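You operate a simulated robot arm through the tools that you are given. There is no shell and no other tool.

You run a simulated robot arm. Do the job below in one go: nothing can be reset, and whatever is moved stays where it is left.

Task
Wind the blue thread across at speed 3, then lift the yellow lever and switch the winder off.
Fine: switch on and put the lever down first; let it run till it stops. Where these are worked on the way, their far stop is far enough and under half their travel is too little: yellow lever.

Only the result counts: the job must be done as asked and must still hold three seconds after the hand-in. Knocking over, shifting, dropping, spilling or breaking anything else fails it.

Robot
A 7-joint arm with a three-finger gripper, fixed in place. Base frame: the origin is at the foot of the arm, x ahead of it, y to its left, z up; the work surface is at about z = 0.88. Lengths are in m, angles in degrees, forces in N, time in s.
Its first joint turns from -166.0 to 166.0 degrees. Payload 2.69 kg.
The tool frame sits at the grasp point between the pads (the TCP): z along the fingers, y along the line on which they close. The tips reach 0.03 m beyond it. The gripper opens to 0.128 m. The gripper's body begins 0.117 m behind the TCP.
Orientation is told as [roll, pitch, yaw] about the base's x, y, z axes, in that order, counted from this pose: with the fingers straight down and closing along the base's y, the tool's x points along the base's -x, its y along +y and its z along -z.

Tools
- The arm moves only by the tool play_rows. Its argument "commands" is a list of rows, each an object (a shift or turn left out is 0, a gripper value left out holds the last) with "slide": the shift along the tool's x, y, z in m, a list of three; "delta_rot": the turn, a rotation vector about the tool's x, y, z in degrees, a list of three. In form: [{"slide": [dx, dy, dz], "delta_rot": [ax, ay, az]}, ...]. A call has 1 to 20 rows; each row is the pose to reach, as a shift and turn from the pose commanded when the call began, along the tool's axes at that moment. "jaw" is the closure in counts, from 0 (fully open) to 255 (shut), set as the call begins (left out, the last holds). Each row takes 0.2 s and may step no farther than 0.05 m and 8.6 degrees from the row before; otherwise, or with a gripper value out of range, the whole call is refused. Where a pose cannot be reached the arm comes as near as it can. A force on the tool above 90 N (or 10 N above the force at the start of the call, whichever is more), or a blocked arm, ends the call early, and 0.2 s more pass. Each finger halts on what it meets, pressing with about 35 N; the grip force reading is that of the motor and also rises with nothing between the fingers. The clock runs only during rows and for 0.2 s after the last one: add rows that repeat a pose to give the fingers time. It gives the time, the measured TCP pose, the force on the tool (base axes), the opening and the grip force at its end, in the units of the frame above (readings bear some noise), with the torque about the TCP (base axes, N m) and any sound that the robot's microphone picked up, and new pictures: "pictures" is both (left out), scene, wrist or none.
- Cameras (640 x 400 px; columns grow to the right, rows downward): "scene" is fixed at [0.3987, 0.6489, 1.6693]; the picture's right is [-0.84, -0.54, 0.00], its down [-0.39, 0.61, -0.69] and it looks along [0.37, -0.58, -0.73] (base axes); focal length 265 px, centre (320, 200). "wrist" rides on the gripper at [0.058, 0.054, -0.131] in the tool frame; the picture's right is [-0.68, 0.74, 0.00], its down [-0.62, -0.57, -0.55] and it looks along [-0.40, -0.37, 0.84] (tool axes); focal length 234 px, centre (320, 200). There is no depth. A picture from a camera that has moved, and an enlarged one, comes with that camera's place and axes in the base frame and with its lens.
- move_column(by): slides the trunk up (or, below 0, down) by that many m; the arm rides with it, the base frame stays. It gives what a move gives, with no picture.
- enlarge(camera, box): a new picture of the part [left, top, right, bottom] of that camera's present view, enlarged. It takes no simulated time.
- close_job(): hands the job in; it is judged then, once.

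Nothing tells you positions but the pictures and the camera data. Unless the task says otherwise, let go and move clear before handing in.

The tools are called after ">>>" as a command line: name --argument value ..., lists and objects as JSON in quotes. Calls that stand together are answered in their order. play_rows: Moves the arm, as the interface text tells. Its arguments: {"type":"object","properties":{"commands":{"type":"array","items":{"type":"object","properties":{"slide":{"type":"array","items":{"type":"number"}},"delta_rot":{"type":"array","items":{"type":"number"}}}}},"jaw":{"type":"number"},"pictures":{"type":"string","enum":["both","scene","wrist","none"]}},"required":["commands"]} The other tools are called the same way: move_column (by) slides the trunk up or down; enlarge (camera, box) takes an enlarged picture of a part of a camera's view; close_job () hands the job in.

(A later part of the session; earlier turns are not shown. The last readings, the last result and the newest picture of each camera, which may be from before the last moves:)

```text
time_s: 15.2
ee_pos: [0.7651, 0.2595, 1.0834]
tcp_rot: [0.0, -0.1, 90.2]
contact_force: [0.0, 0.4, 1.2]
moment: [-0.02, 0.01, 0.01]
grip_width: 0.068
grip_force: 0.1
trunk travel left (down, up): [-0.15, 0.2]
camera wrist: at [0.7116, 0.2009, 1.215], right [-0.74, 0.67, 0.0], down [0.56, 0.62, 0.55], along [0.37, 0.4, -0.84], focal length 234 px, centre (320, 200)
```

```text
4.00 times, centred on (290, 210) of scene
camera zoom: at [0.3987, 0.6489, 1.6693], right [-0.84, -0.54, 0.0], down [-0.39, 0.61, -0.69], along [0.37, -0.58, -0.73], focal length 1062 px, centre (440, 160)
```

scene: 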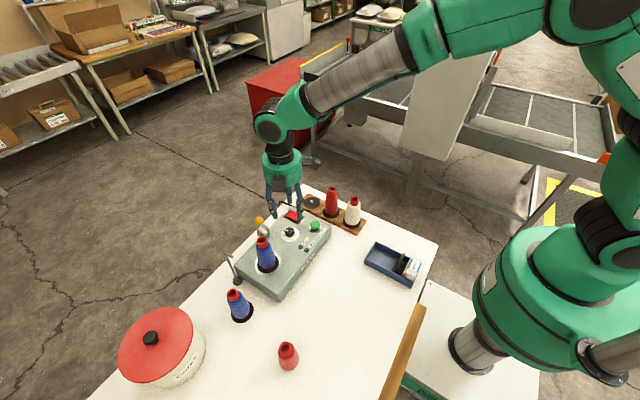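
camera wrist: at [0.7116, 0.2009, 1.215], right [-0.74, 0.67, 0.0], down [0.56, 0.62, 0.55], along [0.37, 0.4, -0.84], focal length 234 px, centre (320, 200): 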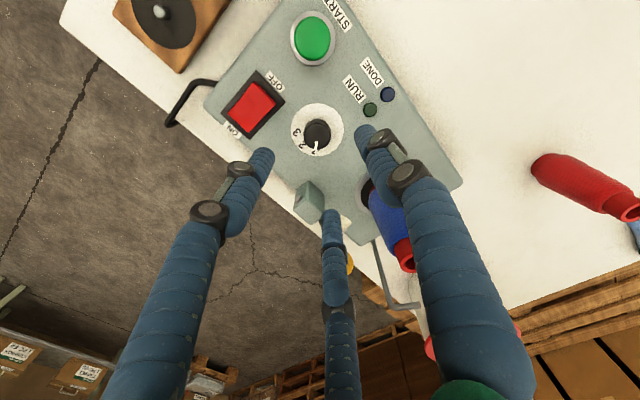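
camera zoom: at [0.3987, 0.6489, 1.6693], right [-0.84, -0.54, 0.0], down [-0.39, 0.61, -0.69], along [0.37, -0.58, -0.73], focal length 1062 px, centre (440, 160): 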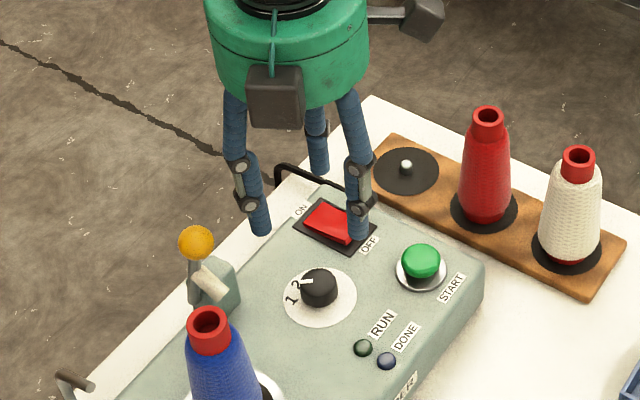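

The dial is nearly centred under the hand (offset ≈ 3 mm). I'll correct that and lower around the knob.

>>> play_rows --commands '[{"slide": [0.001, -0.0025, 0.03]}, {"slide": [0.001, -0.0025, 0.06]}, {"slide": [0.001, -0.0025, 0.08]}, {"slide": [0.001, -0.0025, 0.095]}, {"slide": [0.001, -0.0025, 0.1]}, {"slide": [0.001, -0.0025, 0.1]}]'

>>> enlarge --camera "wrist" --box '[240, 80, 400, 240]'

>>> enlarge --camera "scene" --box '[240, 170, 340, 270]'

```text
time_s: 16.6
ee_pos: [0.7675, 0.2577, 0.9826]
tcp_rot: [0.0, 0.1, 90.0]
contact_force: [0.6, -0.2, -0.8]
moment: [0.01, 0.0, -0.01]
grip_width: 0.068
grip_force: 0.1
trunk travel left (down, up): [-0.15, 0.2]
camera wrist: at [0.7139, 0.1994, 1.1134], right [-0.74, 0.68, 0.0], down [0.57, 0.62, 0.55], along [0.37, 0.4, -0.84], focal length 234 px, centre (320, 200)
```

scene: 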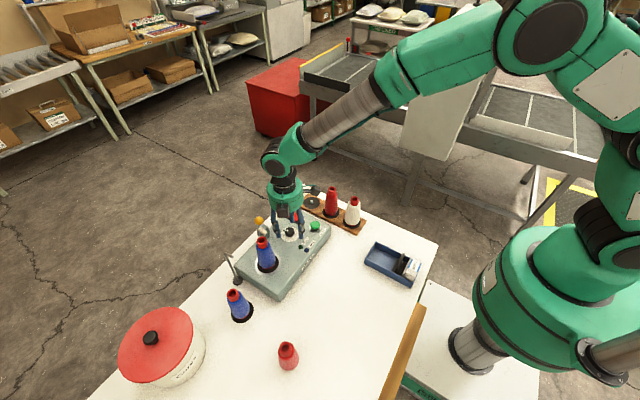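
wrist: 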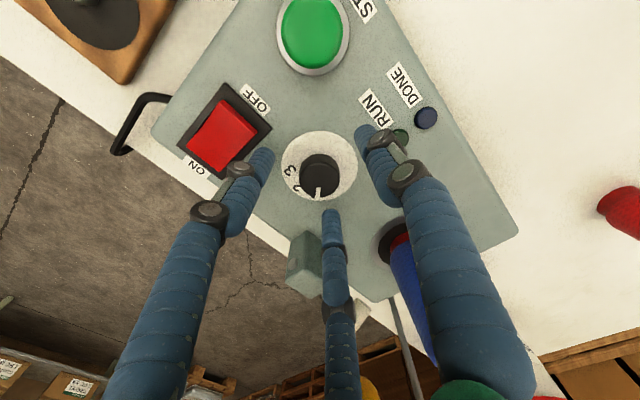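

```text
2.50 times, centred on (320, 160) of wrist
camera zoom: at [0.7139, 0.1994, 1.1134], right [-0.74, 0.68, 0.0], down [0.57, 0.62, 0.55], along [0.37, 0.4, -0.84], focal length 585 px, centre (320, 300)
```

zoom: 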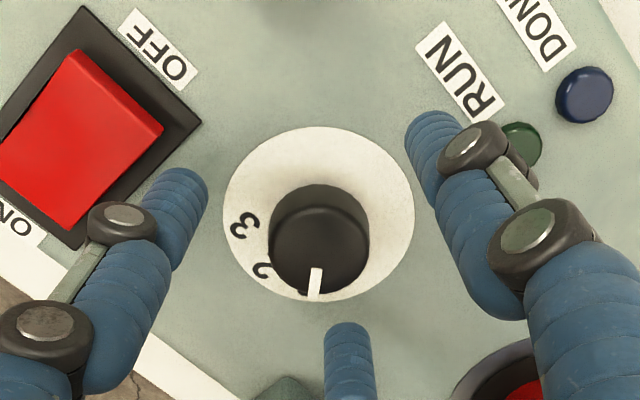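

```text
4.00 times, centred on (290, 220) of scene
camera zoom: at [0.3987, 0.6489, 1.6693], right [-0.84, -0.54, 0.0], down [-0.39, 0.61, -0.69], along [0.37, -0.58, -0.73], focal length 1062 px, centre (440, 120)
```

zoom: 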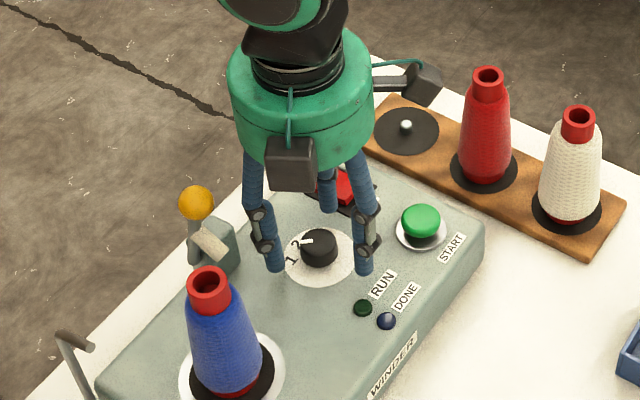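

Knob is centred between the fingers; lowering another 1 cm and then closing on it.

>>> play_rows --commands '[{"slide": [0, 0, 0.005]}, {"slide": [0, 0, 0.01]}, {"slide": [0, 0, 0.01]}]' --pictures "none"

>>> play_rows --commands '[{"slide": [0, 0, 0]}, {"slide": [0, 0, 0]}, {"slide": [0, 0, 0]}]' --jaw 255

>>> enlarge --camera "wrist" --box '[240, 80, 400, 240]'

```text
time_s: 17.4
ee_pos: [0.7687, 0.2572, 0.9718]
tcp_rot: [0.1, 0.1, 89.9]
contact_force: [-0.2, -0.2, -0.8]
moment: [-0.01, -0.03, 0.01]
grip_width: 0.0677
grip_force: 0.0
trunk travel left (down, up): [-0.15, 0.2]
```

```text
time_s: 18.2
ee_pos: [0.7688, 0.2606, 0.9716]
tcp_rot: [0.0, 0.1, 90.1]
contact_force: [9.9, 32.5, -2.8]
moment: [1.24, -0.47, -0.02]
grip_width: 0.0311
grip_force: 44.9
trunk travel left (down, up): [-0.15, 0.2]
camera wrist: at [0.7162, 0.2017, 1.1041], right [-0.74, 0.68, 0.0], down [0.56, 0.62, 0.55], along [0.37, 0.4, -0.84], focal length 234 px, centre (320, 200)
```

scene: 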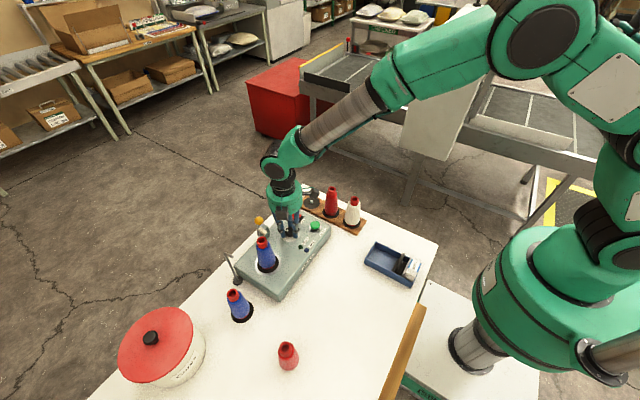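
wrist: 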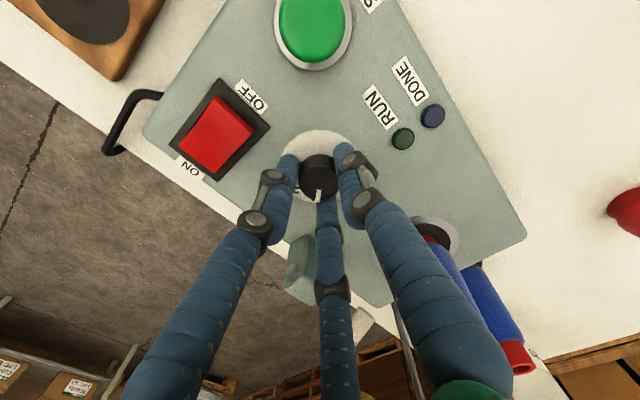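

```text
2.50 times, centred on (320, 160) of wrist
camera zoom: at [0.7162, 0.2017, 1.1041], right [-0.74, 0.68, 0.0], down [0.56, 0.62, 0.55], along [0.37, 0.4, -0.84], focal length 585 px, centre (320, 300)
```

zoom: 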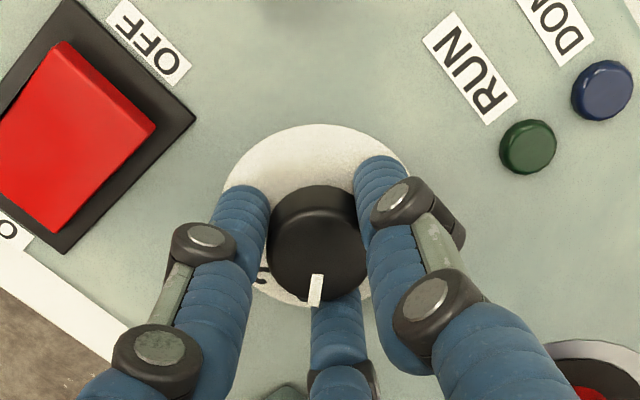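

The knob is gripped (31 mm), but there's a side load showing the dial axis is a few mm toward +y. I'll shift the hand to relieve it before twisting.

>>> play_rows --commands '[{"slide": [-0.002, -0.001, 0]}, {"slide": [-0.004, -0.0015, 0]}, {"slide": [-0.004, -0.0015, 0]}]' --pictures "none"

```text
time_s: 19.0
ee_pos: [0.7705, 0.2607, 0.972]
tcp_rot: [0.1, 0.1, 89.9]
contact_force: [17.6, -6.1, 3.0]
moment: [-0.6, -0.45, 0.02]
grip_width: 0.0305
grip_force: 45.2
trunk travel left (down, up): [-0.15, 0.2]
```

>>> play_rows --commands '[{"slide": [0.0005, -0.002, 0]}, {"slide": [0.0005, -0.002, 0]}]' --pictures "none"

```text
time_s: 19.6
ee_pos: [0.7691, 0.2601, 0.9734]
tcp_rot: [0.2, 0.0, 89.9]
contact_force: [-0.7, -8.6, 5.4]
moment: [-0.37, 0.39, 0.0]
grip_width: 0.0305
grip_force: 45.0
trunk travel left (down, up): [-0.15, 0.2]
```

Side load is nearly gone. Now twisting clockwise (seen from above) toward 3, first part way.

>>> play_rows --commands '[{"delta_rot": [0, 0, 7]}, {"delta_rot": [0, 0, 14]}, {"delta_rot": [0, 0, 21]}, {"delta_rot": [0, 0, 28]}, {"delta_rot": [0, 0, 35]}, {"delta_rot": [0, 0, 42]}, {"delta_rot": [0, 0, 42]}]'

>>> enlarge --camera "wrist" --box '[240, 80, 400, 240]'

>>> enlarge --camera "scene" --box '[240, 180, 340, 270]'

```text
time_s: 21.2
ee_pos: [0.7702, 0.2601, 0.973]
tcp_rot: [0.1, 0.1, 48.0]
contact_force: [-11.7, -32.0, 0.5]
moment: [-0.93, 0.38, 0.01]
grip_width: 0.0306
grip_force: 44.6
trunk travel left (down, up): [-0.15, 0.2]
camera wrist: at [0.6915, 0.2531, 1.1043], right [-0.09, 1.0, 0.0], down [0.83, 0.08, 0.55], along [0.54, 0.05, -0.84], focal length 234 px, centre (320, 200)
```

scene: 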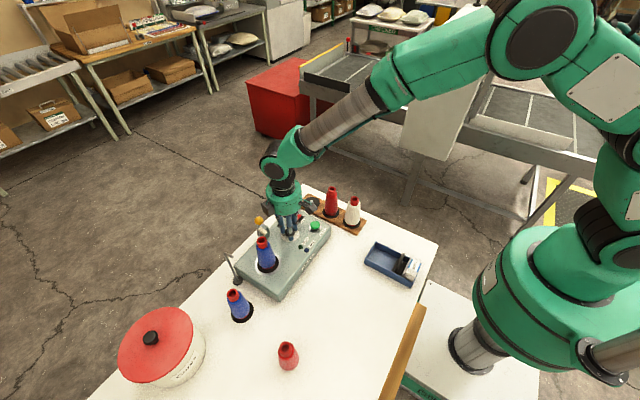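
wrist: 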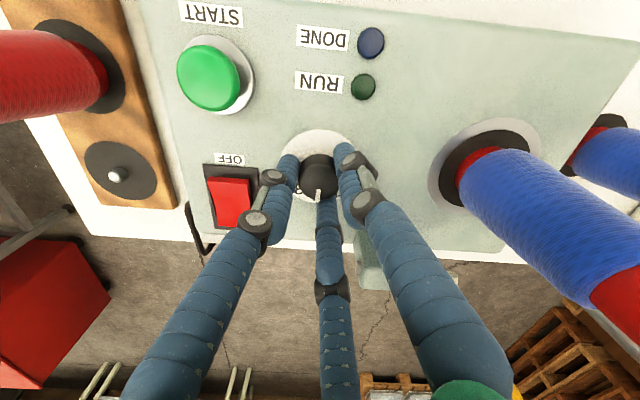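

```text
2.50 times, centred on (320, 160) of wrist
camera zoom: at [0.6915, 0.2531, 1.1043], right [-0.09, 1.0, 0.0], down [0.83, 0.08, 0.55], along [0.54, 0.05, -0.84], focal length 585 px, centre (320, 300)
```

zoom: 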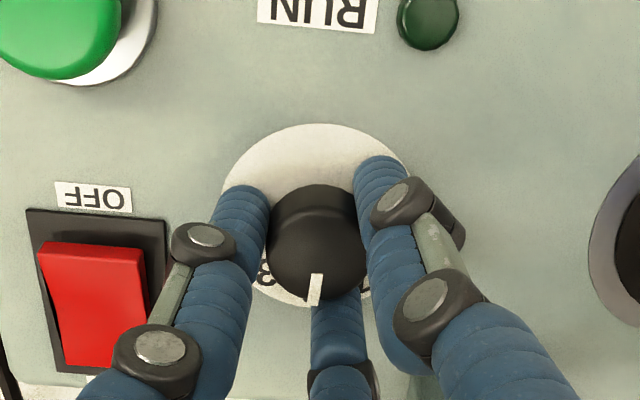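

```text
4.44 times, centred on (290, 225) of scene
camera zoom: at [0.3987, 0.6489, 1.6693], right [-0.84, -0.54, 0.0], down [-0.39, 0.61, -0.69], along [0.37, -0.58, -0.73], focal length 1180 px, centre (453, 89)
```

zoom: 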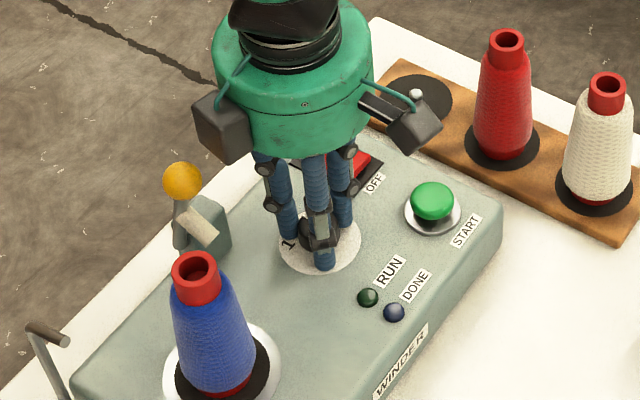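

The knob turns with the hand and is at about "2". I'll ease the side load and turn on to "3".

>>> play_rows --commands '[{"slide": [0.0029, -0.0012, 0], "delta_rot": [0, 0, 0]}, {"slide": [0.0029, -0.0012, 0], "delta_rot": [0, 0, 8]}, {"slide": [0.0029, -0.0012, 0], "delta_rot": [0, 0, 16]}, {"slide": [0.0029, -0.0012, 0], "delta_rot": [0, 0, 24]}, {"slide": [0.0029, -0.0012, 0], "delta_rot": [0, 0, 32]}, {"slide": [0.0029, -0.0012, 0], "delta_rot": [0, 0, 38]}, {"slide": [0.0029, -0.0012, 0], "delta_rot": [0, 0, 38]}]'

>>> enlarge --camera "wrist" --box '[240, 80, 400, 240]'

>>> enlarge --camera "scene" --box '[240, 180, 340, 270]'

```text
time_s: 22.8
ee_pos: [0.7704, 0.2614, 0.9719]
tcp_rot: [0.0, 0.0, 10.0]
contact_force: [3.9, 13.6, -1.1]
moment: [0.41, -0.17, 0.28]
grip_width: 0.0306
grip_force: 45.3
trunk travel left (down, up): [-0.15, 0.2]
camera wrist: at [0.7032, 0.303, 1.1041], right [0.54, 0.84, 0.0], down [0.7, -0.45, 0.55], along [0.46, -0.3, -0.84], focal length 234 px, centre (320, 200)
```

scene: 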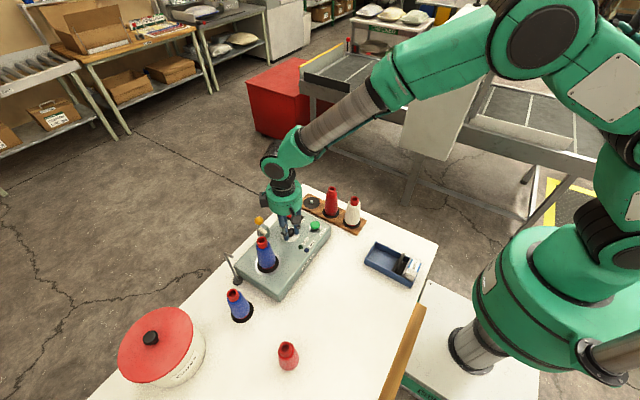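
wrist: 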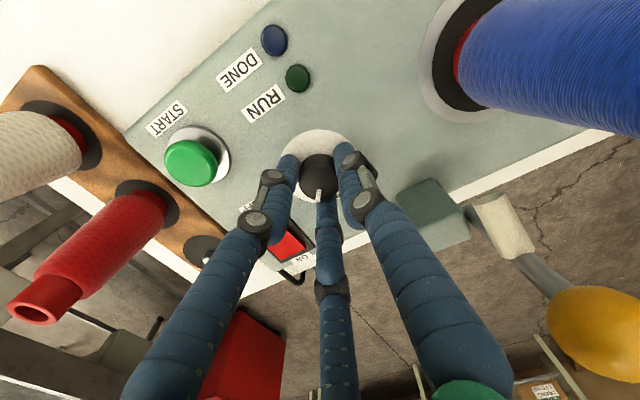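

```text
2.50 times, centred on (320, 160) of wrist
camera zoom: at [0.7032, 0.303, 1.1041], right [0.54, 0.84, 0.0], down [0.7, -0.45, 0.55], along [0.46, -0.3, -0.84], focal length 585 px, centre (320, 300)
```

zoom: 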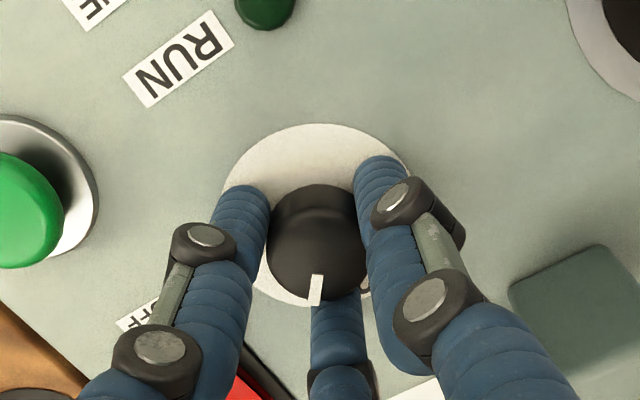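

```text
4.44 times, centred on (290, 225) of scene
camera zoom: at [0.3987, 0.6489, 1.6693], right [-0.84, -0.54, 0.0], down [-0.39, 0.61, -0.69], along [0.37, -0.58, -0.73], focal length 1180 px, centre (453, 89)
```

zoom: 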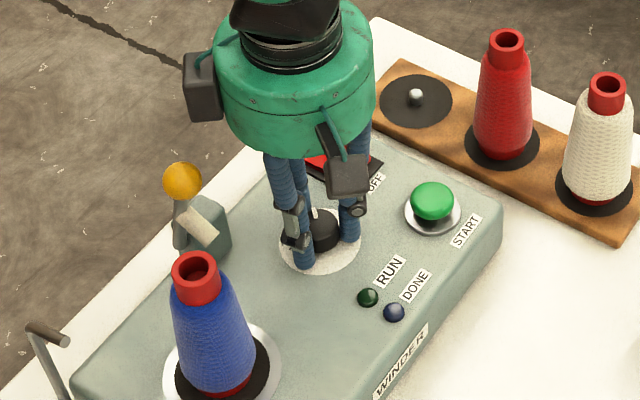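

There's now a resisting torque, suggesting the "3" position/stop. I'll release, lift and check the mark.

>>> play_rows --commands '[{"slide": [0, 0, 0]}, {"slide": [0, 0, 0]}, {"slide": [0, 0, -0.02]}, {"slide": [0, 0, -0.06]}, {"slide": [0, 0, -0.1]}, {"slide": [0, 0, -0.1]}]' --jaw 120

>>> enlarge --camera "wrist" --box '[260, 80, 380, 180]'

>>> enlarge --camera "scene" --box '[260, 200, 320, 250]'

```text
time_s: 24.2
ee_pos: [0.7696, 0.2581, 1.0735]
tcp_rot: [-0.1, 0.0, 9.9]
contact_force: [-0.3, -0.4, 0.1]
moment: [0.03, -0.02, 0.01]
grip_width: 0.0677
grip_force: 0.1
trunk travel left (down, up): [-0.15, 0.2]
camera wrist: at [0.7023, 0.302, 1.2057], right [0.54, 0.84, 0.0], down [0.7, -0.45, 0.55], along [0.46, -0.29, -0.84], focal length 234 px, centre (320, 200)
```

scene: 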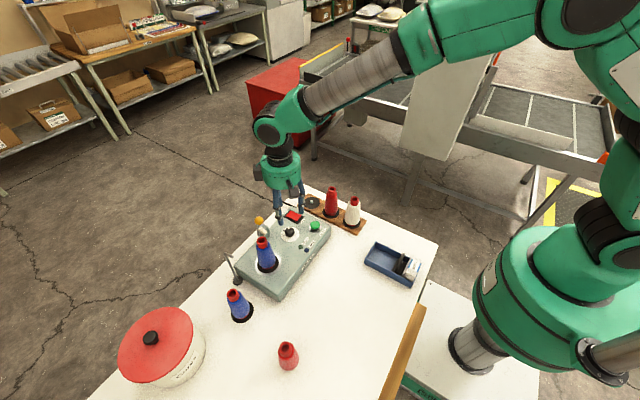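
wrist: 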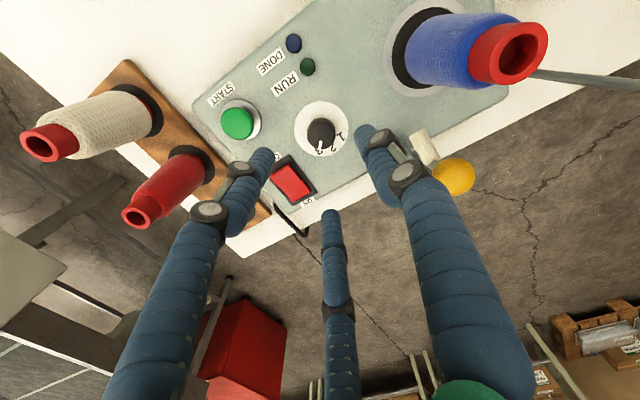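

```text
4.00 times, centred on (320, 130) of wrist
camera zoom: at [0.7023, 0.302, 1.2057], right [0.54, 0.84, 0.0], down [0.7, -0.45, 0.55], along [0.46, -0.29, -0.84], focal length 937 px, centre (320, 480)
```

zoom: 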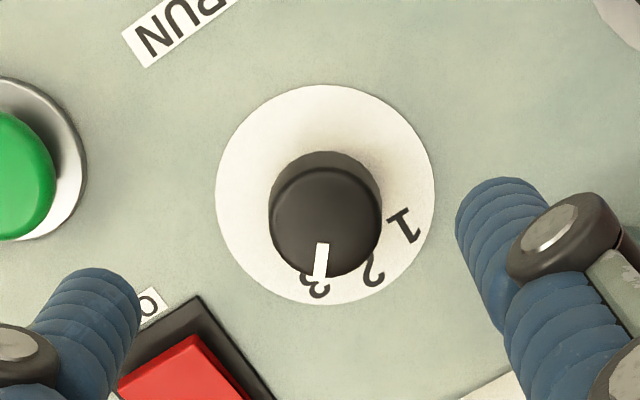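

```text
8.00 times, centred on (290, 225) of scene
camera zoom: at [0.3987, 0.6489, 1.6693], right [-0.84, -0.54, 0.0], down [-0.39, 0.61, -0.69], along [0.37, -0.58, -0.73], focal length 2124 px, centre (560, 0)
```

zoom: 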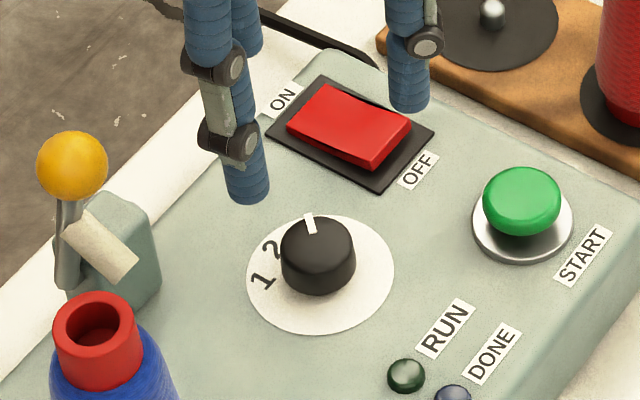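

The dial now reads 3. Next I close the hand, raise it, rotate to present a flat side toward the cone, and move behind (+x of) the lever's yellow knob.

>>> play_rows --commands '[{"slide": [0, 0, -0.05], "delta_rot": [0, 0, -8]}, {"slide": [0, 0, -0.1], "delta_rot": [0, 0, -16]}, {"slide": [-0.0355, 0.018, -0.1], "delta_rot": [0, 0, -24]}, {"slide": [-0.071, 0.036, -0.1], "delta_rot": [0, 0, -32]}, {"slide": [-0.1066, 0.0543, -0.1], "delta_rot": [0, 0, -40]}, {"slide": [-0.1066, 0.0543, -0.1], "delta_rot": [0, 0, -48]}, {"slide": [-0.1066, 0.0543, -0.1], "delta_rot": [0, 0, -50]}, {"slide": [-0.1066, 0.0543, -0.1], "delta_rot": [0, 0, -50]}]' --jaw 255

>>> enlarge --camera "scene" --box '[210, 140, 330, 280]'

```text
time_s: 26.0
ee_pos: [0.8662, 0.3319, 1.1739]
tcp_rot: [0.0, 0.0, 60.1]
contact_force: [0.2, 0.6, 0.0]
moment: [-0.01, 0.0, 0.01]
grip_width: 0.002
grip_force: 30.7
trunk travel left (down, up): [-0.15, 0.2]
camera wrist: at [0.79, 0.3076, 1.3044], right [-0.3, 0.95, 0.0], down [0.8, 0.25, 0.55], along [0.52, 0.17, -0.84], focal length 234 px, centre (320, 200)
```

scene: 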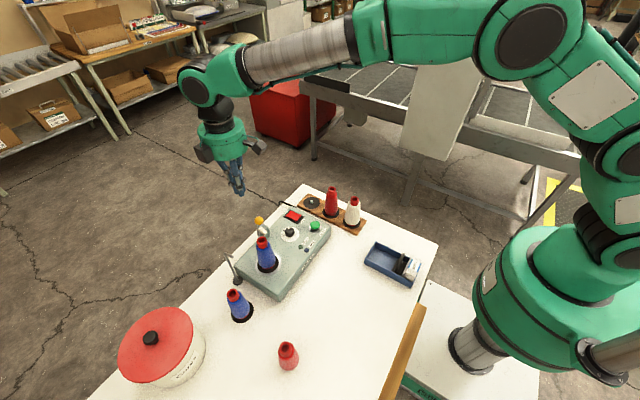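
wrist: 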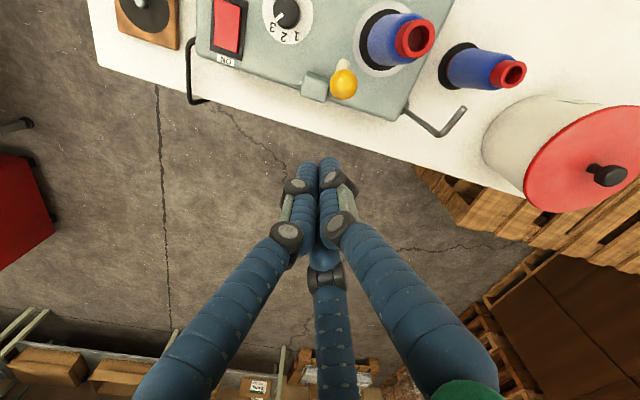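

```text
2.86 times, centred on (270, 210) of scene
camera zoom: at [0.3987, 0.6489, 1.6693], right [-0.84, -0.54, 0.0], down [-0.39, 0.61, -0.69], along [0.37, -0.58, -0.73], focal length 758 px, centre (463, 171)
```

zoom: 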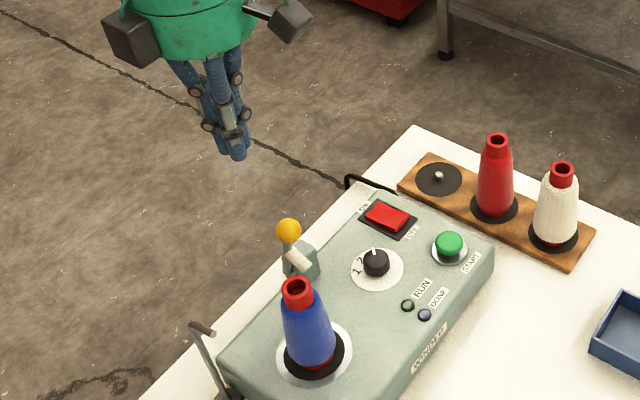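

>>> enlarge --camera "wrist" --box '[270, 20, 430, 140]'

```text
3.33 times, centred on (350, 80) of wrist
camera zoom: at [0.79, 0.3076, 1.3044], right [-0.3, 0.95, 0.0], down [0.8, 0.25, 0.55], along [0.52, 0.17, -0.84], focal length 781 px, centre (220, 600)
```

zoom: 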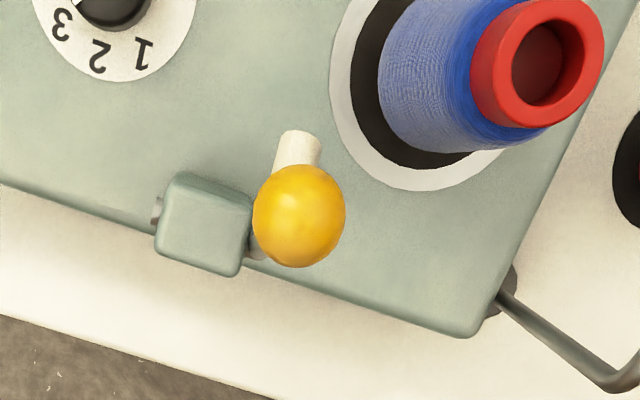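

The lever swings in the x–z plane with its roller facing −x, so "down" is a push toward −x then down. I lower the closed fingertips behind the knob.

>>> play_rows --commands '[{"slide": [0, 0, 0.04]}, {"slide": [0, 0, 0.083]}, {"slide": [0.0075, 0.013, 0.083]}, {"slide": [0.0075, 0.013, 0.083]}]'

>>> enlarge --camera "scene" --box '[210, 160, 310, 280]'

>>> enlarge --camera "wrist" --box '[240, 40, 420, 200]'

```text
time_s: 27.0
ee_pos: [0.8524, 0.3306, 1.0905]
tcp_rot: [-0.1, -0.1, 59.9]
contact_force: [-0.7, 0.1, 1.1]
moment: [0.0, -0.05, -0.01]
grip_width: 0.0021
grip_force: 31.2
trunk travel left (down, up): [-0.15, 0.2]
camera wrist: at [0.7756, 0.3076, 1.2222], right [-0.3, 0.95, 0.0], down [0.8, 0.25, 0.55], along [0.52, 0.17, -0.84], focal length 234 px, centre (320, 200)
```

scene: 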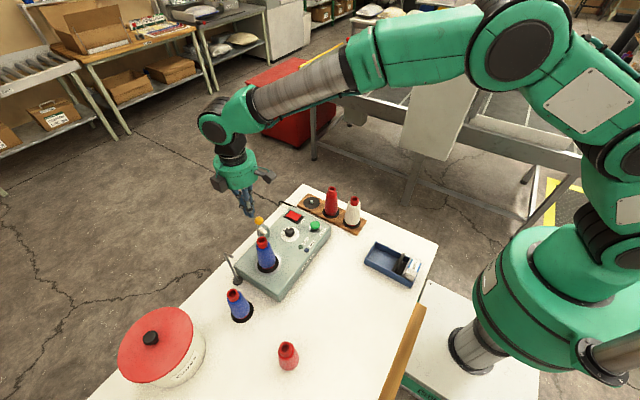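
wrist: 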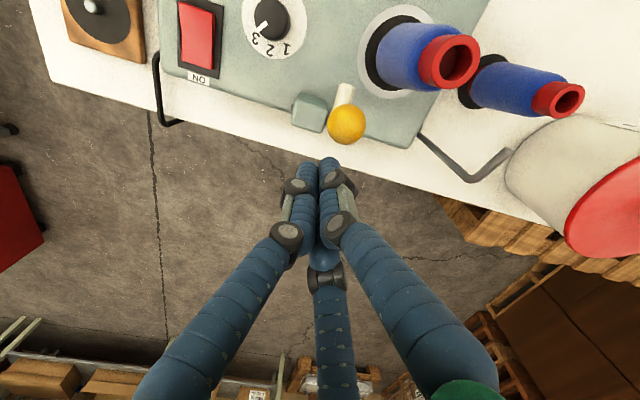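

```text
3.33 times, centred on (260, 220) of scene
camera zoom: at [0.3987, 0.6489, 1.6693], right [-0.84, -0.54, 0.0], down [-0.39, 0.61, -0.69], along [0.37, -0.58, -0.73], focal length 885 px, centre (520, 133)
```

zoom: 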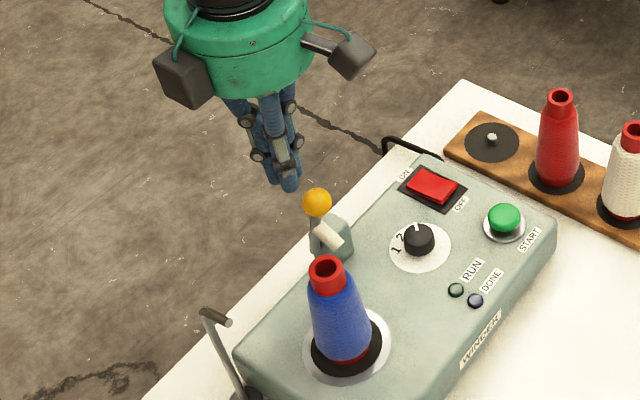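

```text
2.50 times, centred on (330, 120) of wrist
camera zoom: at [0.7756, 0.3076, 1.2222], right [-0.3, 0.95, 0.0], down [0.8, 0.25, 0.55], along [0.52, 0.17, -0.84], focal length 585 px, centre (295, 400)
```

zoom: 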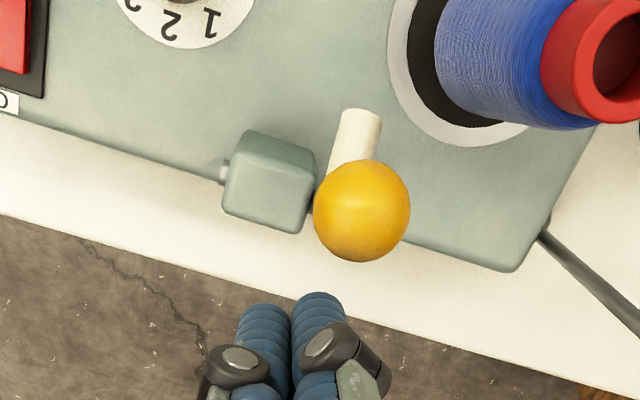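

The tip is behind the knob, slightly to its −y side. I shift a few mm toward it and push along −x.

>>> play_rows --commands '[{"slide": [0.0015, 0.0107, 0]}, {"slide": [0.0065, 0.0193, 0]}, {"slide": [0.0125, 0.0297, 0.0025]}, {"slide": [0.0193, 0.0414, 0.006]}]'

>>> enlarge --camera "scene" --box '[210, 160, 310, 280]'

>>> enlarge --camera "wrist" --box '[240, 40, 420, 200]'

```text
time_s: 28.0
ee_pos: [0.8064, 0.3368, 1.0867]
tcp_rot: [0.0, 0.0, 60.1]
contact_force: [-0.4, -0.3, -0.2]
moment: [0.04, 0.0, 0.0]
grip_width: 0.0018
grip_force: 31.0
trunk travel left (down, up): [-0.15, 0.2]
camera wrist: at [0.73, 0.3121, 1.2165], right [-0.3, 0.95, 0.0], down [0.8, 0.25, 0.55], along [0.52, 0.16, -0.84], focal length 234 px, centre (320, 200)
```

scene: 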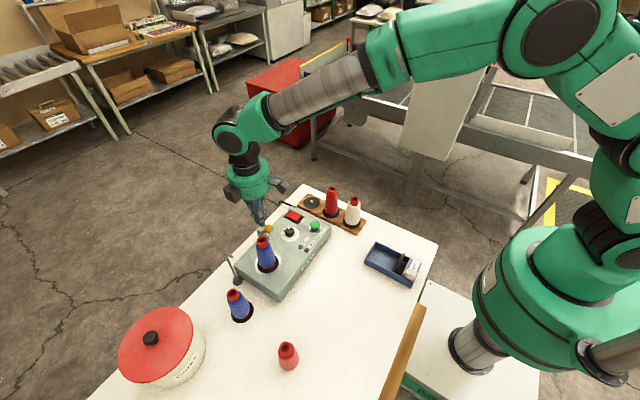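
wrist: 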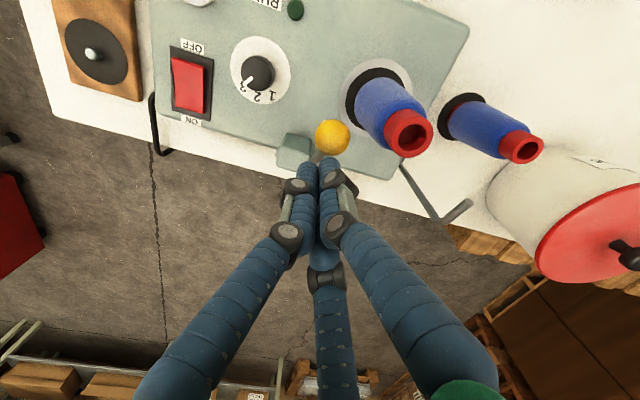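

```text
3.33 times, centred on (260, 220) of scene
camera zoom: at [0.3987, 0.6489, 1.6693], right [-0.84, -0.54, 0.0], down [-0.39, 0.61, -0.69], along [0.37, -0.58, -0.73], focal length 885 px, centre (520, 133)
```

zoom: 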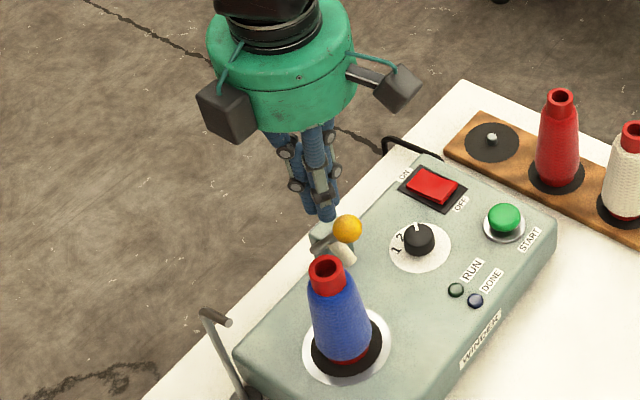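

```text
2.50 times, centred on (330, 120) of wrist
camera zoom: at [0.73, 0.3121, 1.2165], right [-0.3, 0.95, 0.0], down [0.8, 0.25, 0.55], along [0.52, 0.16, -0.84], focal length 585 px, centre (295, 400)
```

zoom: 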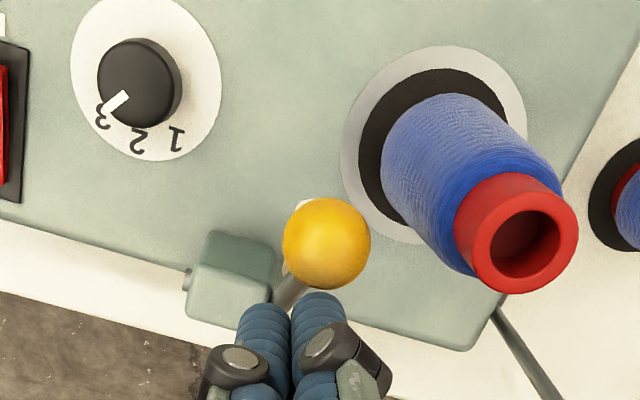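

The lever moves easily with the push (about 32° from vertical now). Continuing along its arc.

>>> play_rows --commands '[{"slide": [0.00675, 0.0117, 0.003]}, {"slide": [0.01375, 0.0238, 0.006]}, {"slide": [0.01975, 0.0342, 0.016]}, {"slide": [0.02625, 0.0455, 0.0276]}, {"slide": [0.03075, 0.0533, 0.041]}]'

>>> enlarge --camera "scene" --box '[210, 160, 310, 280]'

>>> enlarge --camera "wrist" --box '[240, 40, 420, 200]'

```text
time_s: 29.2
ee_pos: [0.7438, 0.3354, 1.0435]
tcp_rot: [0.0, 0.0, 60.2]
contact_force: [0.7, -1.0, 0.5]
moment: [0.03, 0.0, 0.0]
grip_width: 0.0019
grip_force: 31.2
trunk travel left (down, up): [-0.15, 0.2]
camera wrist: at [0.6668, 0.3112, 1.1755], right [-0.3, 0.95, 0.0], down [0.8, 0.25, 0.55], along [0.52, 0.16, -0.84], focal length 234 px, centre (320, 200)
```

scene: 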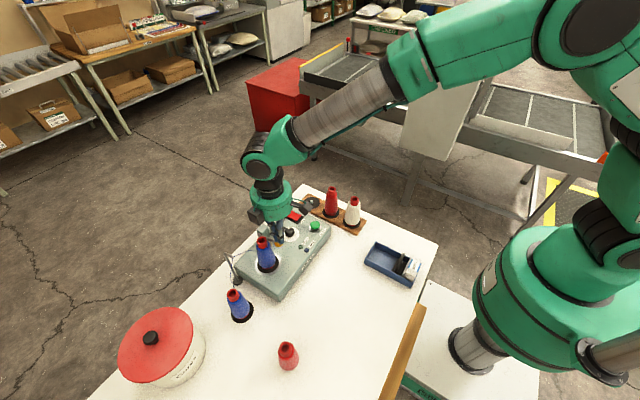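
wrist: 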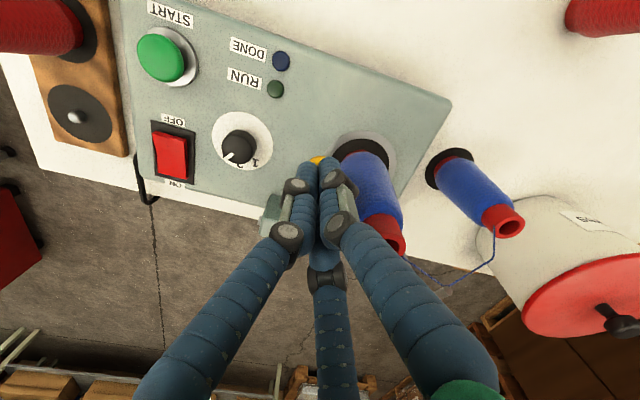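

```text
3.33 times, centred on (260, 220) of scene
camera zoom: at [0.3987, 0.6489, 1.6693], right [-0.84, -0.54, 0.0], down [-0.39, 0.61, -0.69], along [0.37, -0.58, -0.73], focal length 885 px, centre (520, 133)
```

zoom: 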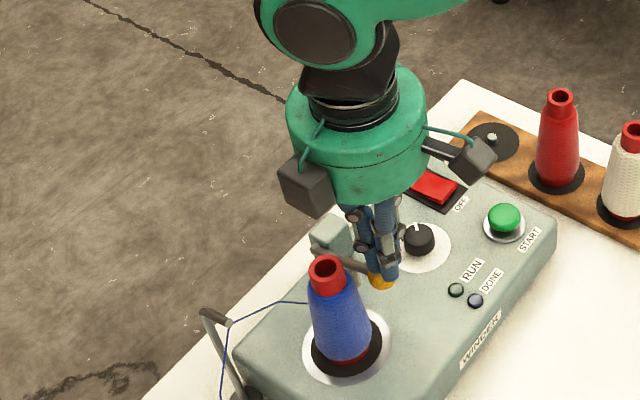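

```text
2.50 times, centred on (330, 120) of wrist
camera zoom: at [0.6668, 0.3112, 1.1755], right [-0.3, 0.95, 0.0], down [0.8, 0.25, 0.55], along [0.52, 0.16, -0.84], focal length 585 px, centre (295, 400)
```

zoom: 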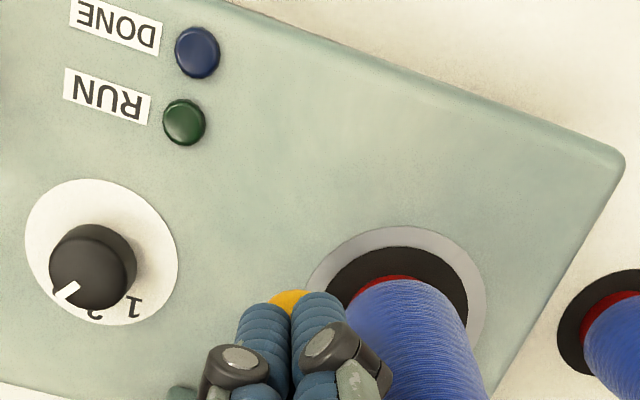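

A blue thread from the stand cone through the guide to the spindle cone has now appeared, so the setup is right. I keep pressing the lever toward its stop, edging away from the cone.

>>> play_rows --commands '[{"slide": [0.0043, -0.0025, 0]}, {"slide": [0.0083, 0.0044, 0.013]}, {"slide": [0.0108, 0.0088, 0.023]}, {"slide": [0.0108, 0.0088, 0.023]}]'

>>> enlarge --camera "scene" --box '[220, 180, 320, 300]'

>>> enlarge --camera "wrist" --box '[240, 80, 420, 240]'

```text
time_s: 30.2
ee_pos: [0.7372, 0.3325, 1.0388]
tcp_rot: [-1.1, -1.5, 60.0]
contact_force: [-3.1, -3.8, 32.4]
moment: [0.04, -0.23, 0.06]
grip_width: 0.002
grip_force: 31.1
trunk travel left (down, up): [-0.15, 0.2]
stopped in row 4: the force on the tool passed its limit at 91 N (the readings are from after the stop); the commanded pose is now the measured one
camera wrist: at [0.6588, 0.307, 1.1684], right [-0.3, 0.95, 0.0], down [0.78, 0.24, 0.58], along [0.55, 0.18, -0.82], focal length 234 px, centre (320, 200)
```

scene: 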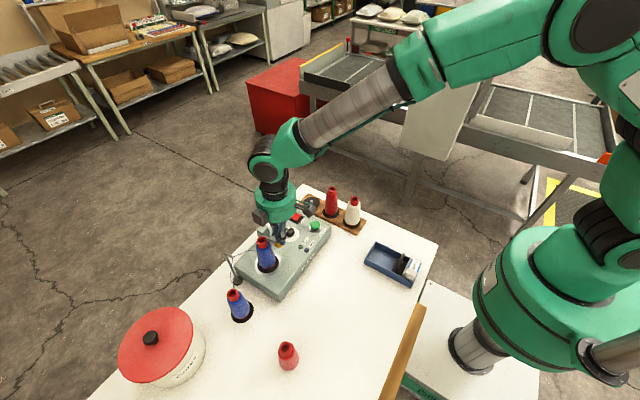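
wrist: 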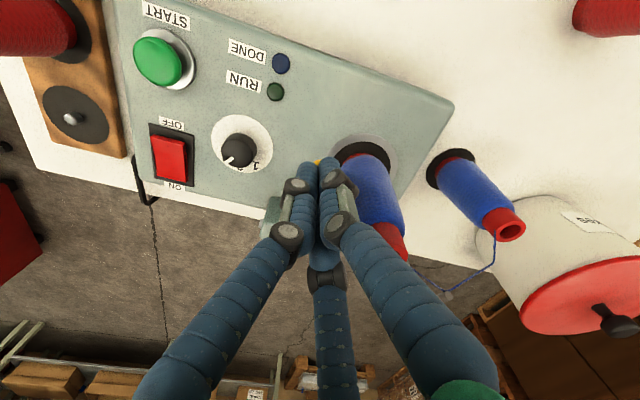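

```text
3.33 times, centred on (270, 240) of scene
camera zoom: at [0.3987, 0.6489, 1.6693], right [-0.84, -0.54, 0.0], down [-0.39, 0.61, -0.69], along [0.37, -0.58, -0.73], focal length 885 px, centre (487, 67)
```

zoom: 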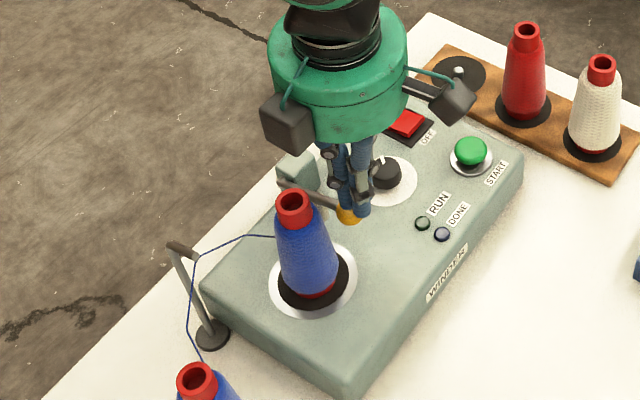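

```text
2.50 times, centred on (330, 160) of wrist
camera zoom: at [0.6588, 0.307, 1.1684], right [-0.3, 0.95, 0.0], down [0.78, 0.24, 0.58], along [0.55, 0.18, -0.82], focal length 585 px, centre (295, 300)
```

zoom: 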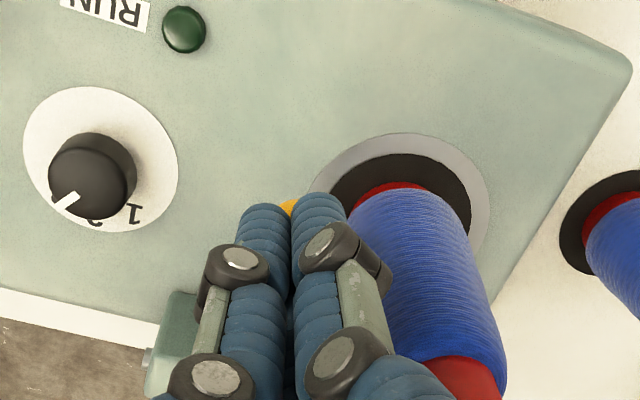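

The lever reached its stop (about 68° over) and the call halted on force. I'll back off upward, straighten the hand, and check that the lever stays down and nothing shifted.

>>> play_rows --commands '[{"slide": [0, 0, -0.01]}, {"slide": [0, 0, -0.05], "delta_rot": [-1.1, 1.5, 0]}, {"slide": [0, 0, -0.09], "delta_rot": [-1.1, 1.5, 0]}, {"slide": [0, 0, -0.12], "delta_rot": [-1.1, 1.5, 0]}, {"slide": [0, 0, -0.12], "delta_rot": [-1.1, 1.5, 0]}]'

>>> enlarge --camera "scene" --box '[220, 180, 320, 300]'

>>> enlarge --camera "wrist" --box '[200, 40, 420, 240]'

```text
time_s: 31.4
ee_pos: [0.7362, 0.3343, 1.1529]
tcp_rot: [0.3, 0.5, 60.0]
contact_force: [0.7, -0.6, 0.6]
moment: [-0.02, -0.02, 0.01]
grip_width: 0.0016
grip_force: 30.9
trunk travel left (down, up): [-0.15, 0.2]
camera wrist: at [0.6613, 0.3109, 1.2847], right [-0.3, 0.95, 0.0], down [0.8, 0.25, 0.54], along [0.52, 0.16, -0.84], focal length 234 px, centre (320, 200)
```

scene: 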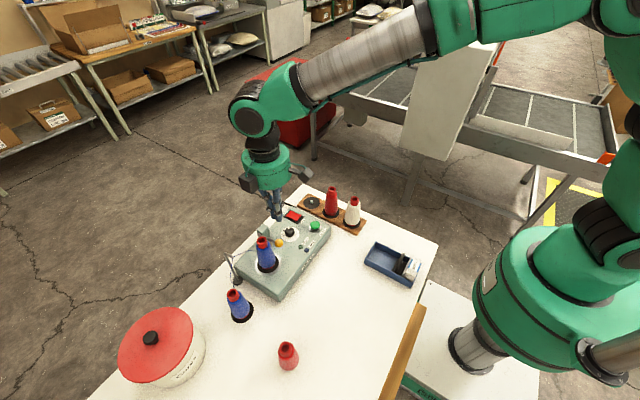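
wrist: 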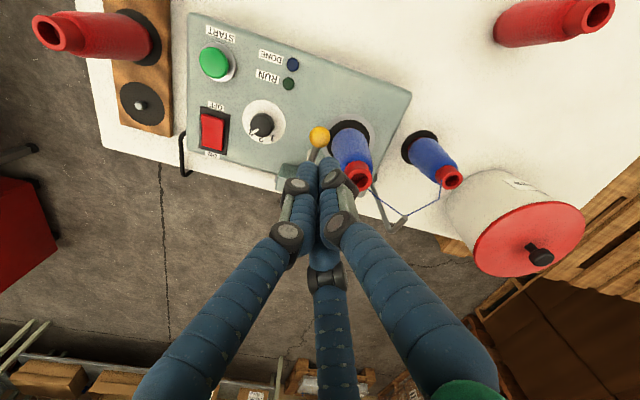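

```text
3.33 times, centred on (270, 240) of scene
camera zoom: at [0.3987, 0.6489, 1.6693], right [-0.84, -0.54, 0.0], down [-0.39, 0.61, -0.69], along [0.37, -0.58, -0.73], focal length 885 px, centre (487, 67)
```

zoom: 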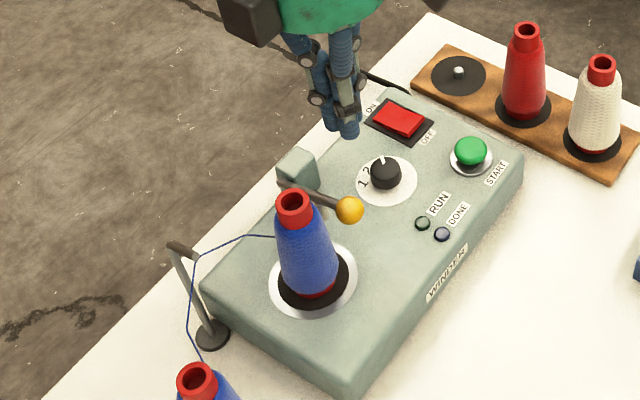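

```text
2.00 times, centred on (310, 140) of wrist
camera zoom: at [0.6613, 0.3109, 1.2847], right [-0.3, 0.95, 0.0], down [0.8, 0.25, 0.54], along [0.52, 0.16, -0.84], focal length 468 px, centre (340, 320)
```

zoom: 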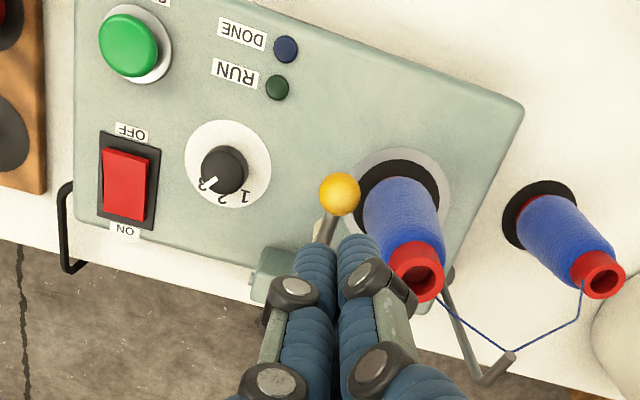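

The lever stays down and everything else is in place. Next: move over the START button, turning the hand back to its unrotated yaw.

>>> play_rows --commands '[{"slide": [0.0343, -0.0128, 0], "delta_rot": [0.3, -0.5, 7.5]}, {"slide": [0.0686, -0.0256, 0], "delta_rot": [0.3, -0.5, 15]}, {"slide": [0.1029, -0.0384, 0], "delta_rot": [0.3, -0.5, 22.5]}, {"slide": [0.1371, -0.0512, 0], "delta_rot": [0.3, -0.5, 30]}, {"slide": [0.1371, -0.0512, 0], "delta_rot": [0.3, -0.5, 37.5]}, {"slide": [0.1371, -0.0512, 0], "delta_rot": [0.3, -0.5, 45]}, {"slide": [0.1371, -0.0512, 0], "delta_rot": [0.3, -0.5, 52.5]}, {"slide": [0.1371, -0.0512, 0.04], "delta_rot": [0.3, -0.5, 60]}, {"slide": [0.1371, -0.0512, 0.083], "delta_rot": [0.3, -0.5, 60]}, {"slide": [0.1371, -0.0512, 0.083], "delta_rot": [0.3, -0.5, 60]}]'

>>> enlarge --camera "wrist" --box '[240, 80, 400, 200]'

>>> enlarge --camera "scene" --box '[270, 170, 370, 260]'

```text
time_s: 33.6
ee_pos: [0.7079, 0.1862, 1.0691]
tcp_rot: [-0.2, 0.0, 0.0]
contact_force: [0.2, 0.3, -0.4]
moment: [0.02, 0.03, -0.03]
grip_width: 0.0022
grip_force: 31.4
trunk travel left (down, up): [-0.15, 0.2]
camera wrist: at [0.6506, 0.2402, 1.2007], right [0.68, 0.74, 0.0], down [0.62, -0.56, 0.55], along [0.4, -0.37, -0.83], focal length 234 px, centre (320, 200)
```

scene: 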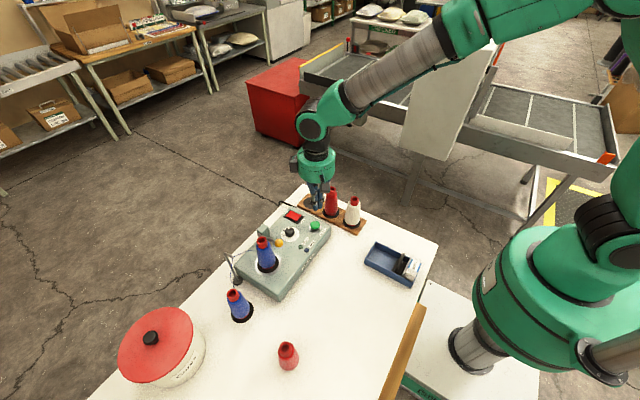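
wrist: 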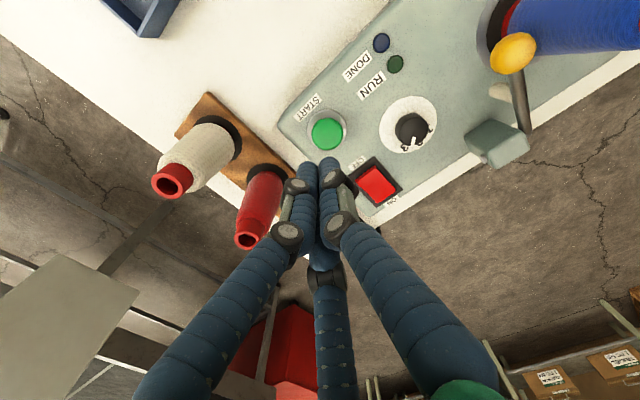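

```text
3.33 times, centred on (320, 140) of wrist
camera zoom: at [0.6506, 0.2402, 1.2007], right [0.68, 0.74, 0.0], down [0.62, -0.56, 0.55], along [0.4, -0.37, -0.83], focal length 781 px, centre (320, 400)
```

zoom: 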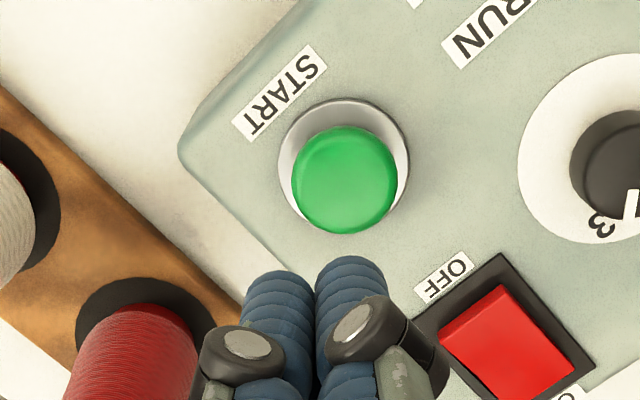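

```text
4.44 times, centred on (320, 215) of scene
camera zoom: at [0.3987, 0.6489, 1.6693], right [-0.84, -0.54, 0.0], down [-0.39, 0.61, -0.69], along [0.37, -0.58, -0.73], focal length 1180 px, centre (320, 133)
```

zoom: 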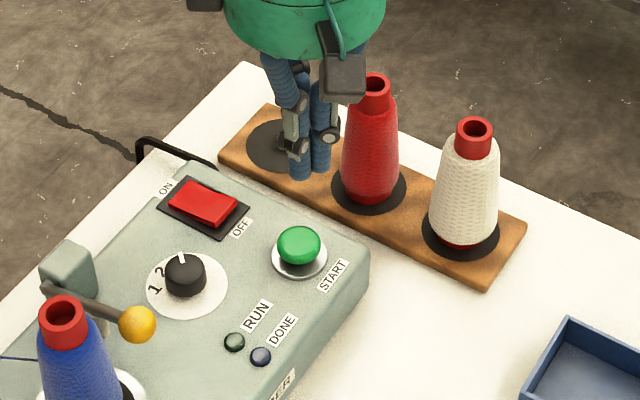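

The START button is ~8 mm off the tip axis; correcting and descending to just above it.

>>> play_rows --commands '[{"slide": [-0.0034, 0.0076, 0.02]}, {"slide": [-0.0034, 0.0076, 0.05]}, {"slide": [-0.0034, 0.0076, 0.068]}, {"slide": [-0.0034, 0.0076, 0.068]}]' --pictures "wrist"

>>> enlarge --camera "wrist" --box '[260, 100, 380, 200]'

```text
time_s: 34.6
ee_pos: [0.7119, 0.1942, 1.0049]
tcp_rot: [-0.2, -0.1, 0.0]
contact_force: [-0.1, 0.8, 0.4]
moment: [-0.01, 0.01, 0.0]
grip_width: 0.0022
grip_force: 31.3
trunk travel left (down, up): [-0.15, 0.2]
camera wrist: at [0.653, 0.2478, 1.1359], right [0.68, 0.74, 0.0], down [0.62, -0.56, 0.55], along [0.4, -0.37, -0.83], focal length 234 px, centre (320, 200)
```

wrist: 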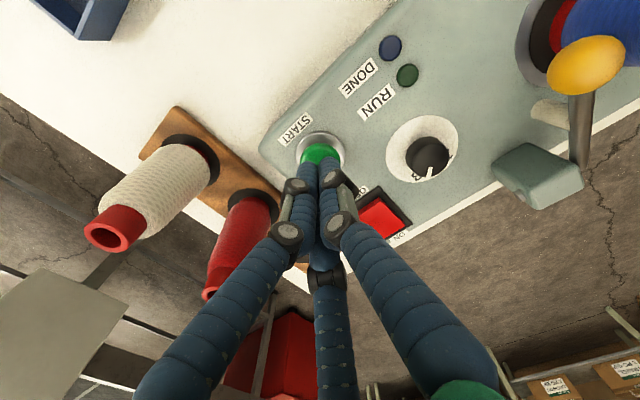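

```text
4.00 times, centred on (320, 150) of wrist
camera zoom: at [0.653, 0.2478, 1.1359], right [0.68, 0.74, 0.0], down [0.62, -0.56, 0.55], along [0.4, -0.37, -0.83], focal length 937 px, centre (320, 400)
```

zoom: 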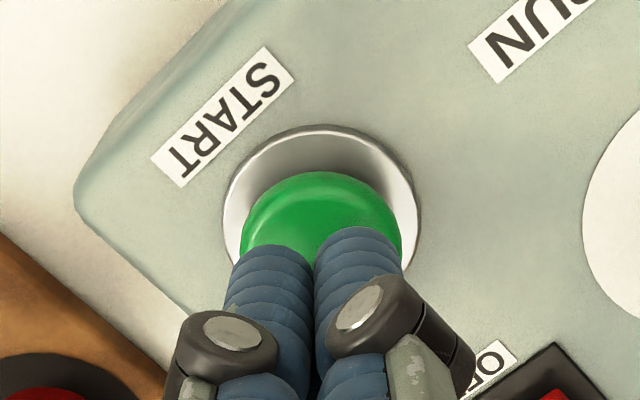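

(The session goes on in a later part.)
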